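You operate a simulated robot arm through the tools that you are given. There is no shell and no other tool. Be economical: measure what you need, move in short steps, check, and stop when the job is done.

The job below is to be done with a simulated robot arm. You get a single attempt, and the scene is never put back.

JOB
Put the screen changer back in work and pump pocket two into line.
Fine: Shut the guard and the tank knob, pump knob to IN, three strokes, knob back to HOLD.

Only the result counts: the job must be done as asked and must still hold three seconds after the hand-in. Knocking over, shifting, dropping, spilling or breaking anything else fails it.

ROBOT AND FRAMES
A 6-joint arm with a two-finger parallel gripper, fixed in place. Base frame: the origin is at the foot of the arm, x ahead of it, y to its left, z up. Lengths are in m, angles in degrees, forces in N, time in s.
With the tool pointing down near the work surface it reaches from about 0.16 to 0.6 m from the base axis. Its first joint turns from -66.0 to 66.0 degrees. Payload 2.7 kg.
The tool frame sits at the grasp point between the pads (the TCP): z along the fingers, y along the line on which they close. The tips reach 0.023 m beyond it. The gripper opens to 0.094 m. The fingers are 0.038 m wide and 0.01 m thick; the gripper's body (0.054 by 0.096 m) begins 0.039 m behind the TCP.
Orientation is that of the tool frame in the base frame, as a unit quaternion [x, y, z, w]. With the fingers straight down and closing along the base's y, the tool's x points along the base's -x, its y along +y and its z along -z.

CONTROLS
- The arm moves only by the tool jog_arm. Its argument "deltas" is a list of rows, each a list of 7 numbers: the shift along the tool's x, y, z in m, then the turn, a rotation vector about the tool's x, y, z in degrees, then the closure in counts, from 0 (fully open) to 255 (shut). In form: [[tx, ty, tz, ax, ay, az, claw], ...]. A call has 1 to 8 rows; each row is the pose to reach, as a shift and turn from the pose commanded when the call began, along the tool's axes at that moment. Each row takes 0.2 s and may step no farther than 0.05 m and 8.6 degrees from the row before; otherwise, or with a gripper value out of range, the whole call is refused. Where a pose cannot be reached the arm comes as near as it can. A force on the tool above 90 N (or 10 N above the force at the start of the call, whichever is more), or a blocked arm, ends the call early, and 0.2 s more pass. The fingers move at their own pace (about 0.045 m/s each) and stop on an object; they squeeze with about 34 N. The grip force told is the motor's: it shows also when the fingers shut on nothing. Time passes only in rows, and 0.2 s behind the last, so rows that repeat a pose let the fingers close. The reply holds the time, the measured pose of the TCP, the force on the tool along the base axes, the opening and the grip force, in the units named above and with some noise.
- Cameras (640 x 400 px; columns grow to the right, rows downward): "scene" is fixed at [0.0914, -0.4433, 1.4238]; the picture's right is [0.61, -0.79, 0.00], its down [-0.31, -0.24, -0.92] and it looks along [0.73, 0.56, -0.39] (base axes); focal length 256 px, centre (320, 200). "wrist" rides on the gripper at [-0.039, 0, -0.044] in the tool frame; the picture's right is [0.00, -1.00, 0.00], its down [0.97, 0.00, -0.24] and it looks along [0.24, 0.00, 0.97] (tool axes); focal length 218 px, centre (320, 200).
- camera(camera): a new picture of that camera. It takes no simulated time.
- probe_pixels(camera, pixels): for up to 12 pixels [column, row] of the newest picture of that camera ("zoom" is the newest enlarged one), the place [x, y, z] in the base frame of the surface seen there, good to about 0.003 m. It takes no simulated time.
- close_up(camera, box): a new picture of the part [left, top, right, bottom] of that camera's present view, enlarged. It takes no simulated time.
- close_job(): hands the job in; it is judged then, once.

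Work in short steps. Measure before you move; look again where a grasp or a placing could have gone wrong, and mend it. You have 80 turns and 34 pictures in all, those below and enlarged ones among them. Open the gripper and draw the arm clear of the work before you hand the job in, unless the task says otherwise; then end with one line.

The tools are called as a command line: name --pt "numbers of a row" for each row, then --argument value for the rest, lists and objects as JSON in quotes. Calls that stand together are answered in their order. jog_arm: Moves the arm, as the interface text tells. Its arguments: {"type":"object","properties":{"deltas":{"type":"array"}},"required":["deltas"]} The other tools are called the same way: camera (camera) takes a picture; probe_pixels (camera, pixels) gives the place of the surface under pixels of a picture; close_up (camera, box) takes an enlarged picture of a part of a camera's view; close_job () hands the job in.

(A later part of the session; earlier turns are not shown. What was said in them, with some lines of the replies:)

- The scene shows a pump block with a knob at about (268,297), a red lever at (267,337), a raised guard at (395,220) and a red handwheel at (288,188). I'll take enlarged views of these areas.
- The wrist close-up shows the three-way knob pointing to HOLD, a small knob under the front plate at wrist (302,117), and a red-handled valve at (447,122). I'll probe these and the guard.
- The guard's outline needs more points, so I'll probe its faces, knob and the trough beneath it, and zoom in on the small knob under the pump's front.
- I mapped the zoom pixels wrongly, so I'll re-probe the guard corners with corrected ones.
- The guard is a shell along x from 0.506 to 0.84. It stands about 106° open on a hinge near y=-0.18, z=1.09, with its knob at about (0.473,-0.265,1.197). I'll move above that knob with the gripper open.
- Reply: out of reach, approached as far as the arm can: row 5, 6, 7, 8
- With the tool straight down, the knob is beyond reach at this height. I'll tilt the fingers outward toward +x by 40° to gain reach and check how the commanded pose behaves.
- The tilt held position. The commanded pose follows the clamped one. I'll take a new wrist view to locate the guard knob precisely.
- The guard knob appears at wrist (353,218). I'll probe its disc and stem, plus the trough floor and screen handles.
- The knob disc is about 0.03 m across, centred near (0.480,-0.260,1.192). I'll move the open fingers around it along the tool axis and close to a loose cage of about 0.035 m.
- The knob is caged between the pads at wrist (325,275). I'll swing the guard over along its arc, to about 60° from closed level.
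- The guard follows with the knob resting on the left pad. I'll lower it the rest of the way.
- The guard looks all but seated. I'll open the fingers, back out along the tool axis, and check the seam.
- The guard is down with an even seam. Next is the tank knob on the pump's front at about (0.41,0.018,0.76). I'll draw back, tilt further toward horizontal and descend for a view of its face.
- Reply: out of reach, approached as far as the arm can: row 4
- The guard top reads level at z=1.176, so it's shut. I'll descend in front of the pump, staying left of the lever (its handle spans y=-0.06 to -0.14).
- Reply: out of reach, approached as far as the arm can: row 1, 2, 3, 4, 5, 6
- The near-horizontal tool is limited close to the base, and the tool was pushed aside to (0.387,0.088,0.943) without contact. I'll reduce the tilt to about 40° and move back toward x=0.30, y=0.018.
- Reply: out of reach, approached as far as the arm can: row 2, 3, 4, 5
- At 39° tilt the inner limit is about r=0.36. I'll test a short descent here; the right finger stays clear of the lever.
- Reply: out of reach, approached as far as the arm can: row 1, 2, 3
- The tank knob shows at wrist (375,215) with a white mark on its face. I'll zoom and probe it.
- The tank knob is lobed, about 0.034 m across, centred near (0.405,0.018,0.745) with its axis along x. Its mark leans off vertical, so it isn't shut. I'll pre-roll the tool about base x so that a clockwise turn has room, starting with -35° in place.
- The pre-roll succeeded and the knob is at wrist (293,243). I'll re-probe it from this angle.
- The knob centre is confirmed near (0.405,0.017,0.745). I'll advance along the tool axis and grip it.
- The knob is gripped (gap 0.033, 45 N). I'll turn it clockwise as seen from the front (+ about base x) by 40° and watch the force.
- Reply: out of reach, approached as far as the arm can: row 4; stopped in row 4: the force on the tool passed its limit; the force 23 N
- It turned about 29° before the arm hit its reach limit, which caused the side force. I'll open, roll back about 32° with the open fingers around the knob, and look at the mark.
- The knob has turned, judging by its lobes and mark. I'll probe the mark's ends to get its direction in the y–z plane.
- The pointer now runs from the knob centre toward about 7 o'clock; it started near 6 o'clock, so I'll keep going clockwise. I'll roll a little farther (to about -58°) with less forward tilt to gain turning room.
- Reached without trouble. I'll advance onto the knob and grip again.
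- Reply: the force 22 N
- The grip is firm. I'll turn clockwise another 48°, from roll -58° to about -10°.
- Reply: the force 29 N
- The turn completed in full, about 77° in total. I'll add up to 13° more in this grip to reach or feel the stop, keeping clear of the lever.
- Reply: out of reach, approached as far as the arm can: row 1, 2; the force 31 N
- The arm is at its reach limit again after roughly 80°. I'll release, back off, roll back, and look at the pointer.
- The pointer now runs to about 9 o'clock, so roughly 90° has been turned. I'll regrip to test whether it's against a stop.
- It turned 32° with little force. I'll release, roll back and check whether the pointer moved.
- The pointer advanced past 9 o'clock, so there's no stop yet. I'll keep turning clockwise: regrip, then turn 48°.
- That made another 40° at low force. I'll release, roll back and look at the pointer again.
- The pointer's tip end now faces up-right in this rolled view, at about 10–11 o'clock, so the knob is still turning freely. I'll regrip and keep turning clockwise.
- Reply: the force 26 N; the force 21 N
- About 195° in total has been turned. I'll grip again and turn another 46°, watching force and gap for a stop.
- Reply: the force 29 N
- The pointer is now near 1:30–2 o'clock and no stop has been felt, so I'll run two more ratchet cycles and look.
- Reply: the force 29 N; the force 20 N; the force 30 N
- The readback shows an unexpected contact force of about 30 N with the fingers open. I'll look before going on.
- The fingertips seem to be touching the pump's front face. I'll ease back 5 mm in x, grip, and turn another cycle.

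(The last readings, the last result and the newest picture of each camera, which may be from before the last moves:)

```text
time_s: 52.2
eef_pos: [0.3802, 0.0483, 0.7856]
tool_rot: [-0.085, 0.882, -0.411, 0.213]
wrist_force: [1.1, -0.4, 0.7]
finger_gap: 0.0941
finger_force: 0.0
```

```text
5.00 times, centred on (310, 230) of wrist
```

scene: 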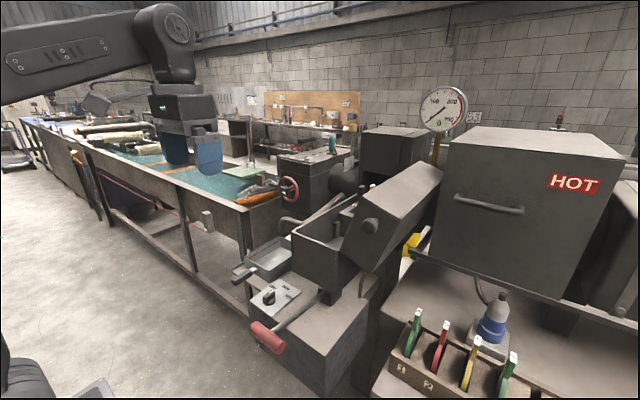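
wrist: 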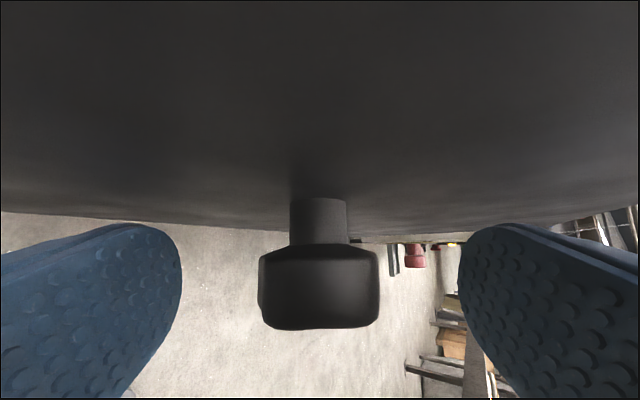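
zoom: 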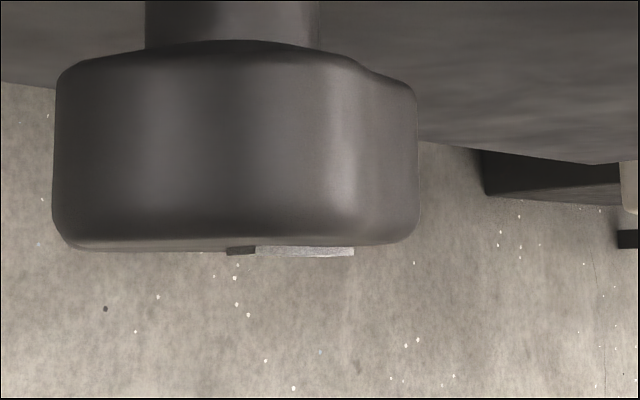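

The pointer looks nearly unchanged at about 2–3 o'clock despite about 85° of hand turn, which suggests a stop with the pads slipping. I'll confirm with one more grip and turn, reading the gap midway.

jog_arm --pt "0.0018 0.0133 0.01 0 0 0 0" --pt "0.0018 0.0133 0.0461 0 0 0 0" --pt "0.0018 0.0133 0.0461 0 0 0 255" --pt "0.0018 0.0133 0.0461 0 0 0 255" --pt "0.0018 0.0133 0.0461 0 0 0 255" --pt "0.0018 0.0133 0.0461 0 0 0 255" --pt "0.0018 0.0133 0.0461 0 0 0 255"

jog_arm --pt "0 -0.0005 0 -7.15 0.21 3.6 255" --pt "0 -0.001 0.0002 -14.3 0.42 7.2 255"

jog_arm --pt "0 -0.001 0 -7.15 0.21 3.6 255" --pt "0 -0.0018 0.0003 -14.3 0.42 7.2 255" --pt "0 -0.0025 0.0006 -19.6 0.6 9.9 255"

jog_arm --pt "0 0 0 0 0 0 150" --pt "0 0 0 0 0 0 50" --pt "0 0 -0.02 0 0 0 0" --pt "0 0.004 -0.042 7.15 -0.2 -3.6 0" --pt "0 0.008 -0.042 14.3 -0.4 -7.2 0" --pt "0 0.012 -0.042 21.4 -0.6 -10.8 0" --pt "0 0.016 -0.042 28.6 -0.8 -14.4 0" --pt "0 0.02 -0.042 35.7 -1 -18 0"

close_up --camera "wrist" --box '[260, 190, 360, 270]'

```text
time_s: 53.8
eef_pos: [0.3998, 0.0233, 0.7474]
tool_rot: [-0.083, 0.882, -0.411, 0.213]
wrist_force: [0.2, -5.5, 2.6]
finger_gap: 0.0334
finger_force: 45.4
```

```text
time_s: 54.4
eef_pos: [0.3999, 0.0217, 0.7489]
tool_rot: [-0.053, 0.931, -0.283, 0.224]
wrist_force: [-2.0, -3.8, 13.9]
finger_gap: 0.0339
finger_force: 45.5
```

```text
time_s: 55.2
eef_pos: [0.4003, 0.0212, 0.7492]
tool_rot: [-0.009, 0.968, -0.101, 0.229]
wrist_force: [-1.2, -8.5, 7.2]
finger_gap: 0.0333
finger_force: 44.9
```

```text
time_s: 57.0
eef_pos: [0.3814, 0.049, 0.7813]
tool_rot: [-0.089, 0.875, -0.428, 0.209]
wrist_force: [0.1, 0.3, 0.1]
finger_gap: 0.0939
finger_force: 0.1
```

```text
5.00 times, centred on (310, 230) of wrist
```

zoom: 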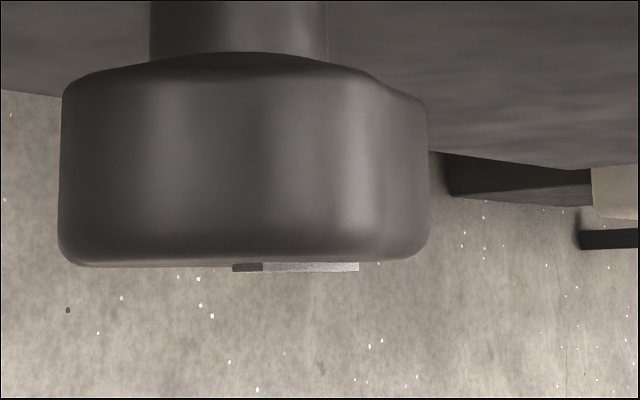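

The pointer is unchanged, so the tank knob is on its stop and shut. I'll back away, rise and unroll above the pump, heading for the three-way knob at about (0.464,0.034).

jog_arm --pt "0.0055 -0.0038 -0.034 0 0 0 0" --pt "-0.0075 -0.0392 -0.0586 -7.18 0.19 3.54 0" --pt "-0.0205 -0.0746 -0.0832 -14.4 0.38 7.1 0" --pt "-0.0318 -0.1131 -0.1042 -21.5 0.57 10.6 0" --pt "-0.0431 -0.1516 -0.1252 -28.7 0.76 14.2 0" --pt "-0.0456 -0.1735 -0.129 -35.9 0.95 17.7 0" --pt "-0.0456 -0.1735 -0.129 -43.1 1.14 21.2 0" --pt "-0.0456 -0.1735 -0.129 -46.6 1.2 23 0"

```text
time_s: 58.8
eef_pos: [0.3617, 0.0472, 1.0001]
tool_rot: [0.013, 0.973, 0.002, 0.229]
wrist_force: [-0.3, -0.2, 0.2]
finger_gap: 0.0939
finger_force: 0.1
```

The tool is clear at (0.362,0.047,1.000). I'll straighten it to vertical and move above the three-way knob, then look.

jog_arm --pt "-0.0184 -0.003 0.0203 0 6.6 0 0" --pt "-0.0368 -0.006 0.0407 0 13.2 0 0" --pt "-0.0551 -0.009 0.061 0 19.9 0 0" --pt "-0.0735 -0.013 0.0813 0 26.5 0 0"

camera --camera "wrist"

```text
time_s: 59.8
eef_pos: [0.4622, 0.0359, 0.9622]
tool_rot: [0.012, 1.0, 0.006, -0.001]
wrist_force: [0.1, -0.3, 0.4]
finger_gap: 0.0943
finger_force: 0.0
```

```text
4 pictures are left
```

wrist: 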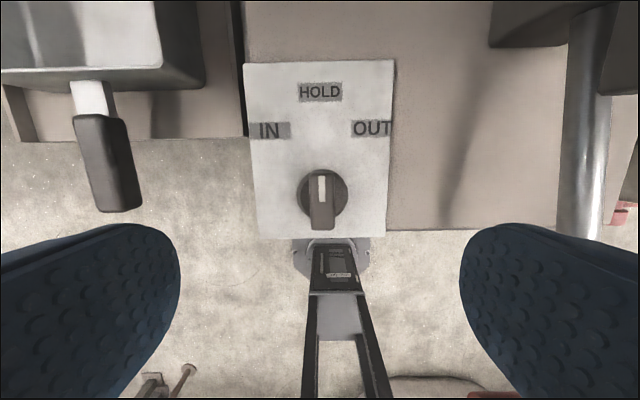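

The three-way knob is at (322,195) pointing to HOLD, with IN at (269,130). I'll probe the knob, plate and labels for centre and angle.

probe_pixels --camera "wrist" --pixels '[[321, 180], [323, 205], [324, 224], [311, 200], [334, 200], [302, 193], [344, 190], [322, 172], [269, 130], [320, 91], [371, 129], [585, 150]]'

```text
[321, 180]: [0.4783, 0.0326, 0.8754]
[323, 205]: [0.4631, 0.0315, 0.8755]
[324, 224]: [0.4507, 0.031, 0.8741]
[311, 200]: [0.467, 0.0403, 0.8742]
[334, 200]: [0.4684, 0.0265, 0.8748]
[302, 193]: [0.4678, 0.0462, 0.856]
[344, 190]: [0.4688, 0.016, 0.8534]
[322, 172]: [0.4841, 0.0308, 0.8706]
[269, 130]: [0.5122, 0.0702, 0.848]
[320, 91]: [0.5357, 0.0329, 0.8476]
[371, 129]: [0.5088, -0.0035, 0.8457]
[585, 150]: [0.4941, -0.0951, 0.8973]
```

The knob centre is (0.467,0.032), the wing top z=0.875, the disc top z=0.856, and IN lies about 40° to the left. I'll descend to z=0.882 and grip the wing.

jog_arm --pt "-0.005 -0.004 0.04 0 0 0 0" --pt "-0.005 -0.004 0.08 0 0 0 0" --pt "-0.005 -0.004 0.08 0 0 0 255" --pt "-0.005 -0.004 0.08 0 0 0 255" --pt "-0.005 -0.004 0.08 0 0 0 255" --pt "-0.005 -0.004 0.08 0 0 0 255" --pt "-0.005 -0.004 0.08 0 0 0 255" --pt "-0.005 -0.004 0.08 0 0 0 255"

jog_arm --pt "0 0 0 0 0 -8.2 255" --pt "0 0 0 0 0 -16.4 255" --pt "0 0 0 0 0 -24.6 255" --pt "0 0 0 0 0 -32.8 255" --pt "0 0 0 0 0 -41 255" --pt "0 0 0 0 0 -41 255"

```text
time_s: 61.6
eef_pos: [0.4664, 0.0337, 0.8825]
tool_rot: [0.011, 1.0, 0.006, 0.0]
wrist_force: [-0.3, 22.7, -3.1]
finger_gap: 0.0158
finger_force: 44.9
```

```text
time_s: 63.0
eef_pos: [0.4661, 0.0346, 0.8816]
tool_rot: [-0.343, 0.939, 0.005, 0.001]
wrist_force: [-12.4, 38.3, 21.2]
finger_gap: 0.0158
finger_force: 44.6
```

The knob turned about 41°. I'll release, rise and check where it points.

jog_arm --pt "0 0 0 0 0 0 100" --pt "0 0 0 0 0 0 0" --pt "0 0 0 0 0 0 0" --pt "0 0 -0.04 0 0 0 0" --pt "0 0 -0.08 0 0 0 0"

camera --camera "wrist"

```text
time_s: 64.2
eef_pos: [0.4673, 0.028, 0.9618]
tool_rot: [-0.34, 0.941, 0.004, 0.002]
wrist_force: [0.1, -0.1, -0.2]
finger_gap: 0.094
finger_force: 0.1
```

```text
3 pictures are left
```

wrist: 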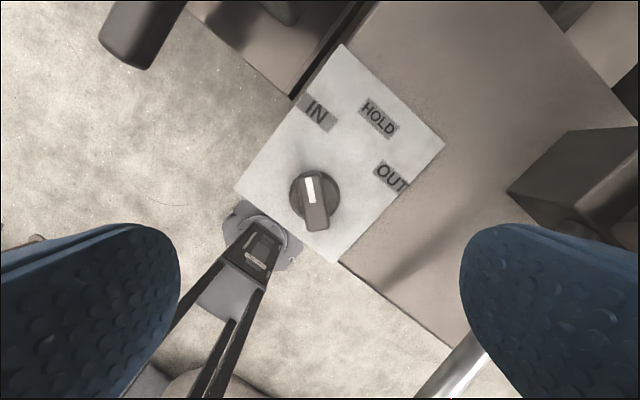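

The pointer at (310,190) is lined up with IN. Next is the lever, whose red handle lies along y at (0.341,-0.102,0.93). I'll move above it with the yaw restored so the fingers can pinch its two ends.

jog_arm --pt "0.0308 0.0256 -0.02 0 0 8 0" --pt "0.0745 0.0358 -0.04 0 0 16 0" --pt "0.12 0.0281 -0.04 0 0 24 0" --pt "0.1547 0.0114 -0.04 0 0 32 0" --pt "0.1803 -0.0194 -0.04 0 0 40 0"

probe_pixels --camera "scene" --pixels '[[253, 326], [283, 347], [268, 336], [262, 325], [275, 350], [290, 322], [318, 300]]'

```text
time_s: 65.4
eef_pos: [0.3396, -0.1031, 1.0002]
tool_rot: [0.005, 1.0, 0.004, 0.0]
wrist_force: [-0.2, -0.2, -0.2]
finger_gap: 0.0942
finger_force: 0.1
```

```text
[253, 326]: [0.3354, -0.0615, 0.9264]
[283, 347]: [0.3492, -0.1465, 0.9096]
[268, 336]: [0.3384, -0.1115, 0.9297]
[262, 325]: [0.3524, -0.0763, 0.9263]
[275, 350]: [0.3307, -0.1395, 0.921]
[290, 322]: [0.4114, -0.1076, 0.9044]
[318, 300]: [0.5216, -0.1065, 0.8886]
```

The handle ends are at y=-0.0615 and -0.1465, with the axis at about z=0.915. I'll descend with the fingers straddling it and pinch the ends.

jog_arm --pt "-0.001 -0.001 0.04 0 0 0 0" --pt "-0.001 -0.001 0.085 0 0 0 0" --pt "-0.001 -0.001 0.085 0 0 0 255" --pt "-0.001 -0.001 0.085 0 0 0 255" --pt "-0.001 -0.001 0.085 0 0 0 255"

```text
time_s: 66.6
eef_pos: [0.3421, -0.108, 0.9162]
tool_rot: [0.004, 1.0, 0.002, 0.001]
wrist_force: [-2.4, -57.4, 1.3]
finger_gap: 0.0754
finger_force: 33.7
```

The handle is gripped (gap 0.075), but the side force shows I'm off-centre. I'll shift 6 mm in -y to relieve it.

jog_arm --pt "0 -0.003 0 0 0 0 255" --pt "0 -0.006 0 0 0 0 255"

```text
time_s: 67.2
eef_pos: [0.3425, -0.1131, 0.9164]
tool_rot: [0.003, 1.0, 0.002, 0.0]
wrist_force: [2.7, -55.4, 1.5]
finger_gap: 0.0654
finger_force: 34.2
```

The gap keeps shrinking while only one finger seems loaded. I'll look before going on.

camera --camera "wrist"

probe_pixels --camera "wrist" --pixels '[[320, 190], [260, 230], [380, 230], [320, 230], [240, 250], [400, 250]]'

```text
2 pictures are left
```

wrist: 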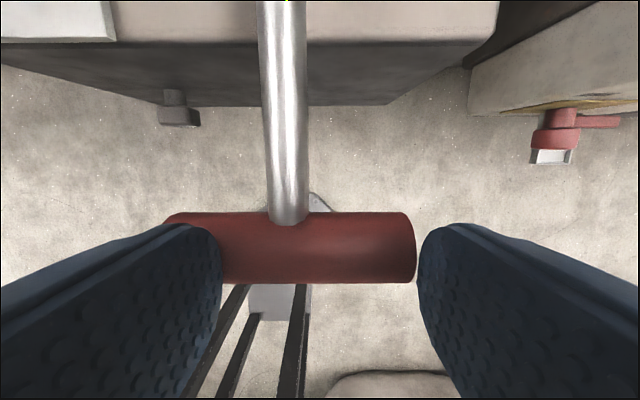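

```text
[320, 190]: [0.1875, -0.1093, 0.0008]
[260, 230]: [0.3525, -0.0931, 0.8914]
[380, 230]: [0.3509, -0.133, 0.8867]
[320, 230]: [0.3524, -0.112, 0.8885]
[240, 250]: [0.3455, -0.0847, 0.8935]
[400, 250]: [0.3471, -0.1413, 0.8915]
```

The handle is about 0.088 m long, too long for an end pinch. The left finger landed on top and pressed the lever down to about z=0.878, where it stays. I'll open, rise and yaw 90° to grip the handle across its diameter on the right of the bar.

jog_arm --pt "0 0.002 -0.01 0 0 0 0" --pt "0 0.004 -0.04 0 0 0 0" --pt "0 0.004 -0.08 0 0 -8.2 0" --pt "0 0.004 -0.09 0 0 -16.4 0" --pt "0 0.004 -0.09 0 0 -24.6 0" --pt "0 0.004 -0.09 0 0 -32.8 0" --pt "0 0.004 -0.09 0 0 -41 0" --pt "0 0.004 -0.09 0 0 -49.2 0"

jog_arm --pt "0 0 0 0 0 -8.2 0" --pt "0 0 0 0 0 -16.4 0" --pt "0 0 0 0 0 -24.6 0" --pt "0 0 0 0 0 -32.8 0" --pt "0 0 0 0 0 -41 0"

probe_pixels --camera "scene" --pixels '[[270, 350], [268, 336], [268, 365], [290, 330], [300, 340]]'

```text
time_s: 69.0
eef_pos: [0.3409, -0.1056, 1.0063]
tool_rot: [-0.414, 0.91, 0.003, 0.002]
wrist_force: [-0.2, 0.5, -0.3]
finger_gap: 0.094
finger_force: 0.1
```

```text
time_s: 70.2
eef_pos: [0.3413, -0.105, 1.0052]
tool_rot: [0.707, -0.707, -0.003, -0.004]
wrist_force: [0.6, -0.4, 0.7]
finger_gap: 0.094
finger_force: 0.0
```

```text
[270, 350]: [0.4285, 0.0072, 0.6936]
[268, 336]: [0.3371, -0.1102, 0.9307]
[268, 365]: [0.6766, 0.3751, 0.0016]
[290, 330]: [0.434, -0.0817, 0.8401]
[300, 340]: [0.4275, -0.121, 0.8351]
```

I need to know whether the lever returned. One fresh scene picture will show both lever and gauge.

camera --camera "scene"

probe_pixels --camera "scene" --pixels '[[268, 336], [268, 345], [268, 352], [278, 345], [258, 335], [290, 322], [290, 328], [305, 312], [318, 300], [330, 290]]'

```text
1 pictures are left
```

scene: 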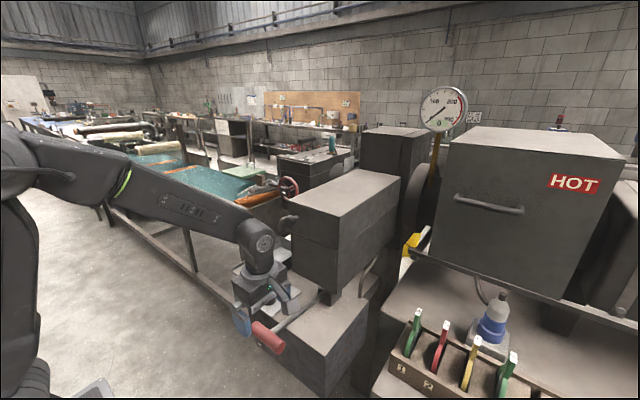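

```text
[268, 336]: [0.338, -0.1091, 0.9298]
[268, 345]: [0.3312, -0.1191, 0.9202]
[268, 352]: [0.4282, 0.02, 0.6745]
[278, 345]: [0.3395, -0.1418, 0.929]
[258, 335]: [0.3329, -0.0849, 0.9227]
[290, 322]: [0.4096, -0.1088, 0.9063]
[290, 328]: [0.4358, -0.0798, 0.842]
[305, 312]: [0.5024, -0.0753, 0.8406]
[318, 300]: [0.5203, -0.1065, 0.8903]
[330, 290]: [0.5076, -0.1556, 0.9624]
```

The lever sprang back: the handle top is at 0.930 again and the gauge reads 0. A stroke is therefore a push down with spring return. I'll close the fingers above the handle centre.

jog_arm --pt "0 0 0.02 0 0 0 255" --pt "0 0 0.04 0 0 0 255" --pt "0 0 0.04 0 0 0 255" --pt "0 0 0.04 0 0 0 255" --pt "0 0 0.04 0 0 0 255" --pt "0 0 0.04 0 0 0 255"

jog_arm --pt "0 0 0.02 0 0 0 255" --pt "0 0 0.04 0 0 0 255" --pt "0 0 0.06 0 0 0 255"

```text
time_s: 71.6
eef_pos: [0.3408, -0.1036, 0.9648]
tool_rot: [-0.706, 0.708, 0.003, 0.003]
wrist_force: [-0.1, 0.5, -0.9]
finger_gap: 0.0001
finger_force: 33.9
```

```text
time_s: 72.4
eef_pos: [0.3416, -0.1052, 0.9048]
tool_rot: [-0.707, 0.707, 0.002, 0.005]
wrist_force: [-1.6, -1.1, 3.3]
finger_gap: 0.0002
finger_force: 34.0
```

The lever yields at about 3 N, pushed down to a handle top of 0.882. I'll continue to the bottom stop.

jog_arm --pt "0 0 0.015 0 0 0 255" --pt "0 0 0.03 0 0 0 255"

jog_arm --pt "0 0 0.012 0 0 0 255" --pt "0 0 0.024 0 0 0 255"

```text
time_s: 73.0
eef_pos: [0.3418, -0.1041, 0.8726]
tool_rot: [-0.707, 0.708, 0.002, 0.004]
wrist_force: [3.1, -1.1, 6.3]
finger_gap: 0.0
finger_force: 33.5
```

```text
time_s: 73.6
eef_pos: [0.3425, -0.1042, 0.8502]
tool_rot: [-0.706, 0.708, 0.003, 0.004]
wrist_force: [8.0, 2.0, 8.7]
finger_gap: 0.0
finger_force: 33.8
```

Still no stop at 0.827. I'll keep going in small steps.

jog_arm --pt "0 0 0.012 0 0 0 255" --pt "0 0 0.024 0 0 0 255"

jog_arm --pt "0 0 0.012 0 0 0 255" --pt "0 0 0.024 0 0 0 255"

```text
time_s: 74.0
eef_pos: [0.3435, -0.1033, 0.8483]
tool_rot: [-0.706, 0.708, 0.0, 0.005]
wrist_force: [-15.3, 7.0, 37.5]
finger_gap: 0.0
finger_force: 34.2
stopped in row 2: the force on the tool passed its limit (the readings are from after the stop); the commanded pose is now the measured one
```

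```text
time_s: 74.3
eef_pos: [0.3443, -0.1047, 0.8478]
tool_rot: [-0.705, 0.709, 0.0, 0.005]
wrist_force: [-16.3, 6.0, 39.4]
finger_gap: 0.0
finger_force: 33.2
stopped in row 1: the force on the tool passed its limit (the readings are from after the stop); the commanded pose is now the measured one
```

The bottom stop is at TCP z=0.848, a full travel of about 0.104 m, so the earlier nudge was only about a third. Stroke 1 is done. I'll let the lever rise, then make strokes 2 and 3 to the same depth.

jog_arm --pt "0.001 0.003 -0.04 0 0 0 255" --pt "0.001 0.003 -0.08 0 0 0 255" --pt "0.001 0.003 -0.125 0 0 0 255" --pt "0.001 0.003 -0.125 0 0 0 255" --pt "0.001 0.003 -0.125 0 0 0 255" --pt "0.001 0.003 -0.125 0 0 0 255" --pt "0.001 0.003 -0.125 0 0 0 255"

jog_arm --pt "0 0 0.03 0 0 0 255" --pt "0 0 0.06 0 0 0 255" --pt "0 0 0.09 0 0 0 255" --pt "0 0 0.11 0 0 0 255" --pt "0 0 0.1245 0 0 0 255" --pt "0 0 0.1265 0 0 0 255" --pt "0 0 0.1265 0 0 0 255"

jog_arm --pt "0 0 -0.04 0 0 0 255" --pt "0 0 -0.08 0 0 0 255" --pt "0 0 -0.1265 0 0 0 255" --pt "0 0 -0.1265 0 0 0 255" --pt "0 0 -0.1265 0 0 0 255" --pt "0 0 -0.1265 0 0 0 255" --pt "0 0 -0.1265 0 0 0 255"

```text
time_s: 76.0
eef_pos: [0.3415, -0.1064, 0.9735]
tool_rot: [-0.706, 0.708, 0.0, 0.004]
wrist_force: [-0.5, -0.1, 1.0]
finger_gap: 0.0
finger_force: 33.9
```

```text
time_s: 77.5
eef_pos: [0.3438, -0.1064, 0.849]
tool_rot: [-0.706, 0.709, -0.004, 0.008]
wrist_force: [-4.7, 10.8, 59.0]
finger_gap: 0.0
finger_force: 34.4
```

```text
time_s: 79.2
eef_pos: [0.3387, -0.105, 0.9735]
tool_rot: [-0.706, 0.708, 0.001, 0.005]
wrist_force: [0.5, 0.0, -0.4]
finger_gap: 0.0002
finger_force: 33.8
```

Stroke 2 reached the stop (59 N) and was released. Now stroke 3.

jog_arm --pt "0 -0.001 0.03 0 0 0 255" --pt "0 -0.001 0.06 0 0 0 255" --pt "0 -0.001 0.09 0 0 0 255" --pt "0 -0.001 0.11 0 0 0 255" --pt "0 -0.001 0.1245 0 0 0 255" --pt "0 -0.001 0.1265 0 0 0 255" --pt "0 -0.001 0.1265 0 0 0 255"

jog_arm --pt "0 0 -0.04 0 0 0 255" --pt "0 0 -0.08 0 0 0 255" --pt "0 0 -0.125 0 0 0 200" --pt "0 0 -0.145 0 0 0 100" --pt "0 0 -0.145 0 0 0 0" --pt "0 0 -0.145 0 0 0 0" --pt "0 0 -0.145 0 0 0 0"

```text
time_s: 80.8
eef_pos: [0.345, -0.1055, 0.848]
tool_rot: [-0.705, 0.709, -0.004, 0.007]
wrist_force: [-4.1, 7.7, 61.0]
finger_gap: 0.0002
finger_force: 34.2
```

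```text
time_s: 82.3
eef_pos: [0.3404, -0.1064, 0.9874]
tool_rot: [-0.706, 0.708, 0.001, 0.006]
wrist_force: [0.0, 0.2, 0.2]
finger_gap: 0.094
finger_force: 0.1
```

Three full strokes are done and the lever is released. I'll go back above the three-way knob at (0.467,0.035), yawing to 45° to match its IN position.

jog_arm --pt "-0.045 0 0 0 0 0 0" --pt "-0.09 0 0 0 0 7.5 0" --pt "-0.13 -0.01 0 0 0 15 0" --pt "-0.1414 -0.045 0 0 0 22.5 0" --pt "-0.1414 -0.085 0.01 0 0 30 0" --pt "-0.1414 -0.1266 0.02 0 0 37.5 0" --pt "-0.1414 -0.1266 0.025 0 0 45 0"

```text
time_s: 84.0
eef_pos: [0.4688, 0.0335, 0.9671]
tool_rot: [-0.38, 0.925, 0.002, 0.004]
wrist_force: [-0.8, 0.3, -0.3]
finger_gap: 0.0939
finger_force: 0.0
```

jog_arm --pt "0 0.002 0.04 0 0 0 0" --pt "0 0.002 0.085 0 0 0 0" --pt "0 0.002 0.085 0 0 0 255" --pt "0 0.002 0.085 0 0 0 255" --pt "0 0.002 0.085 0 0 0 255" --pt "0 0.002 0.085 0 0 0 255" --pt "0 0.002 0.085 0 0 0 255" --pt "0 0.002 0.085 0 0 0 255"

```text
time_s: 85.8
eef_pos: [0.4694, 0.0374, 0.8806]
tool_rot: [-0.381, 0.925, 0.003, 0.005]
wrist_force: [2.2, -1.4, -1.6]
finger_gap: 0.016
finger_force: 45.5
```

The wing is gripped at 45° yaw with low force. I'll turn it back 45° to HOLD.

jog_arm --pt "0 0 0 0 0 8 255" --pt "0 0 0 0 0 16 255" --pt "0 0 0 0 0 24 255" --pt "0 0 0 0 0 32 255" --pt "0 0 0 0 0 40 255" --pt "0 0 0 0 0 44.7 255" --pt "0 0 0 0 0 44.7 255"

jog_arm --pt "0 0 0 0 0 0 100" --pt "0 0 0 0 0 0 0" --pt "0 0 0 0 0 0 0" --pt "0 0 0 0 0 0 0" --pt "0 0 -0.04 0 0 0 0" --pt "0 0 -0.08 0 0 0 0"

camera --camera "wrist"

```text
time_s: 87.3
eef_pos: [0.4712, 0.0336, 0.8814]
tool_rot: [0.0, 1.0, 0.002, 0.006]
wrist_force: [24.9, -29.7, -11.5]
finger_gap: 0.016
finger_force: 45.1
```

```text
time_s: 88.8
eef_pos: [0.469, 0.0339, 0.9594]
tool_rot: [-0.002, 1.0, 0.003, 0.003]
wrist_force: [-0.9, 1.1, 0.6]
finger_gap: 0.0942
finger_force: 0.0
```

```text
0 pictures are left
```

wrist: 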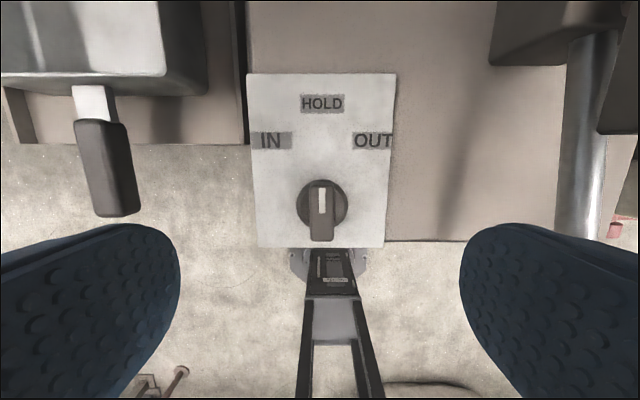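

The knob points straight at HOLD and the lever bar is up at (590,150). I'll draw the arm back clear and hand in.

jog_arm --pt "0.03 0 -0.03 0 0 0 0" --pt "0.065 0 -0.06 0 0 0 0" --pt "0.1 0 -0.09 0 0 0 0" --pt "0.13 0 -0.125 0 0 0 0" --pt "0.15 0 -0.165 0 0 0 0" --pt "0.15 0 -0.2 0 0 0 0"

close_job

```text
time_s: 90.2
eef_pos: [0.3144, 0.0323, 1.1576]
tool_rot: [-0.001, 1.0, 0.004, 0.004]
wrist_force: [0.3, 0.1, 0.3]
finger_gap: 0.0941
finger_force: 0.2
```

```text
The job is handed in.
```

I shut the guard, turned the tank knob clockwise to its stop, set the pump knob to IN, gave three full strokes and set the knob back to HOLD; I couldn't see pocket two under the closed guard, and a slip pressed the lever about a third of the way down once before the three strokes.
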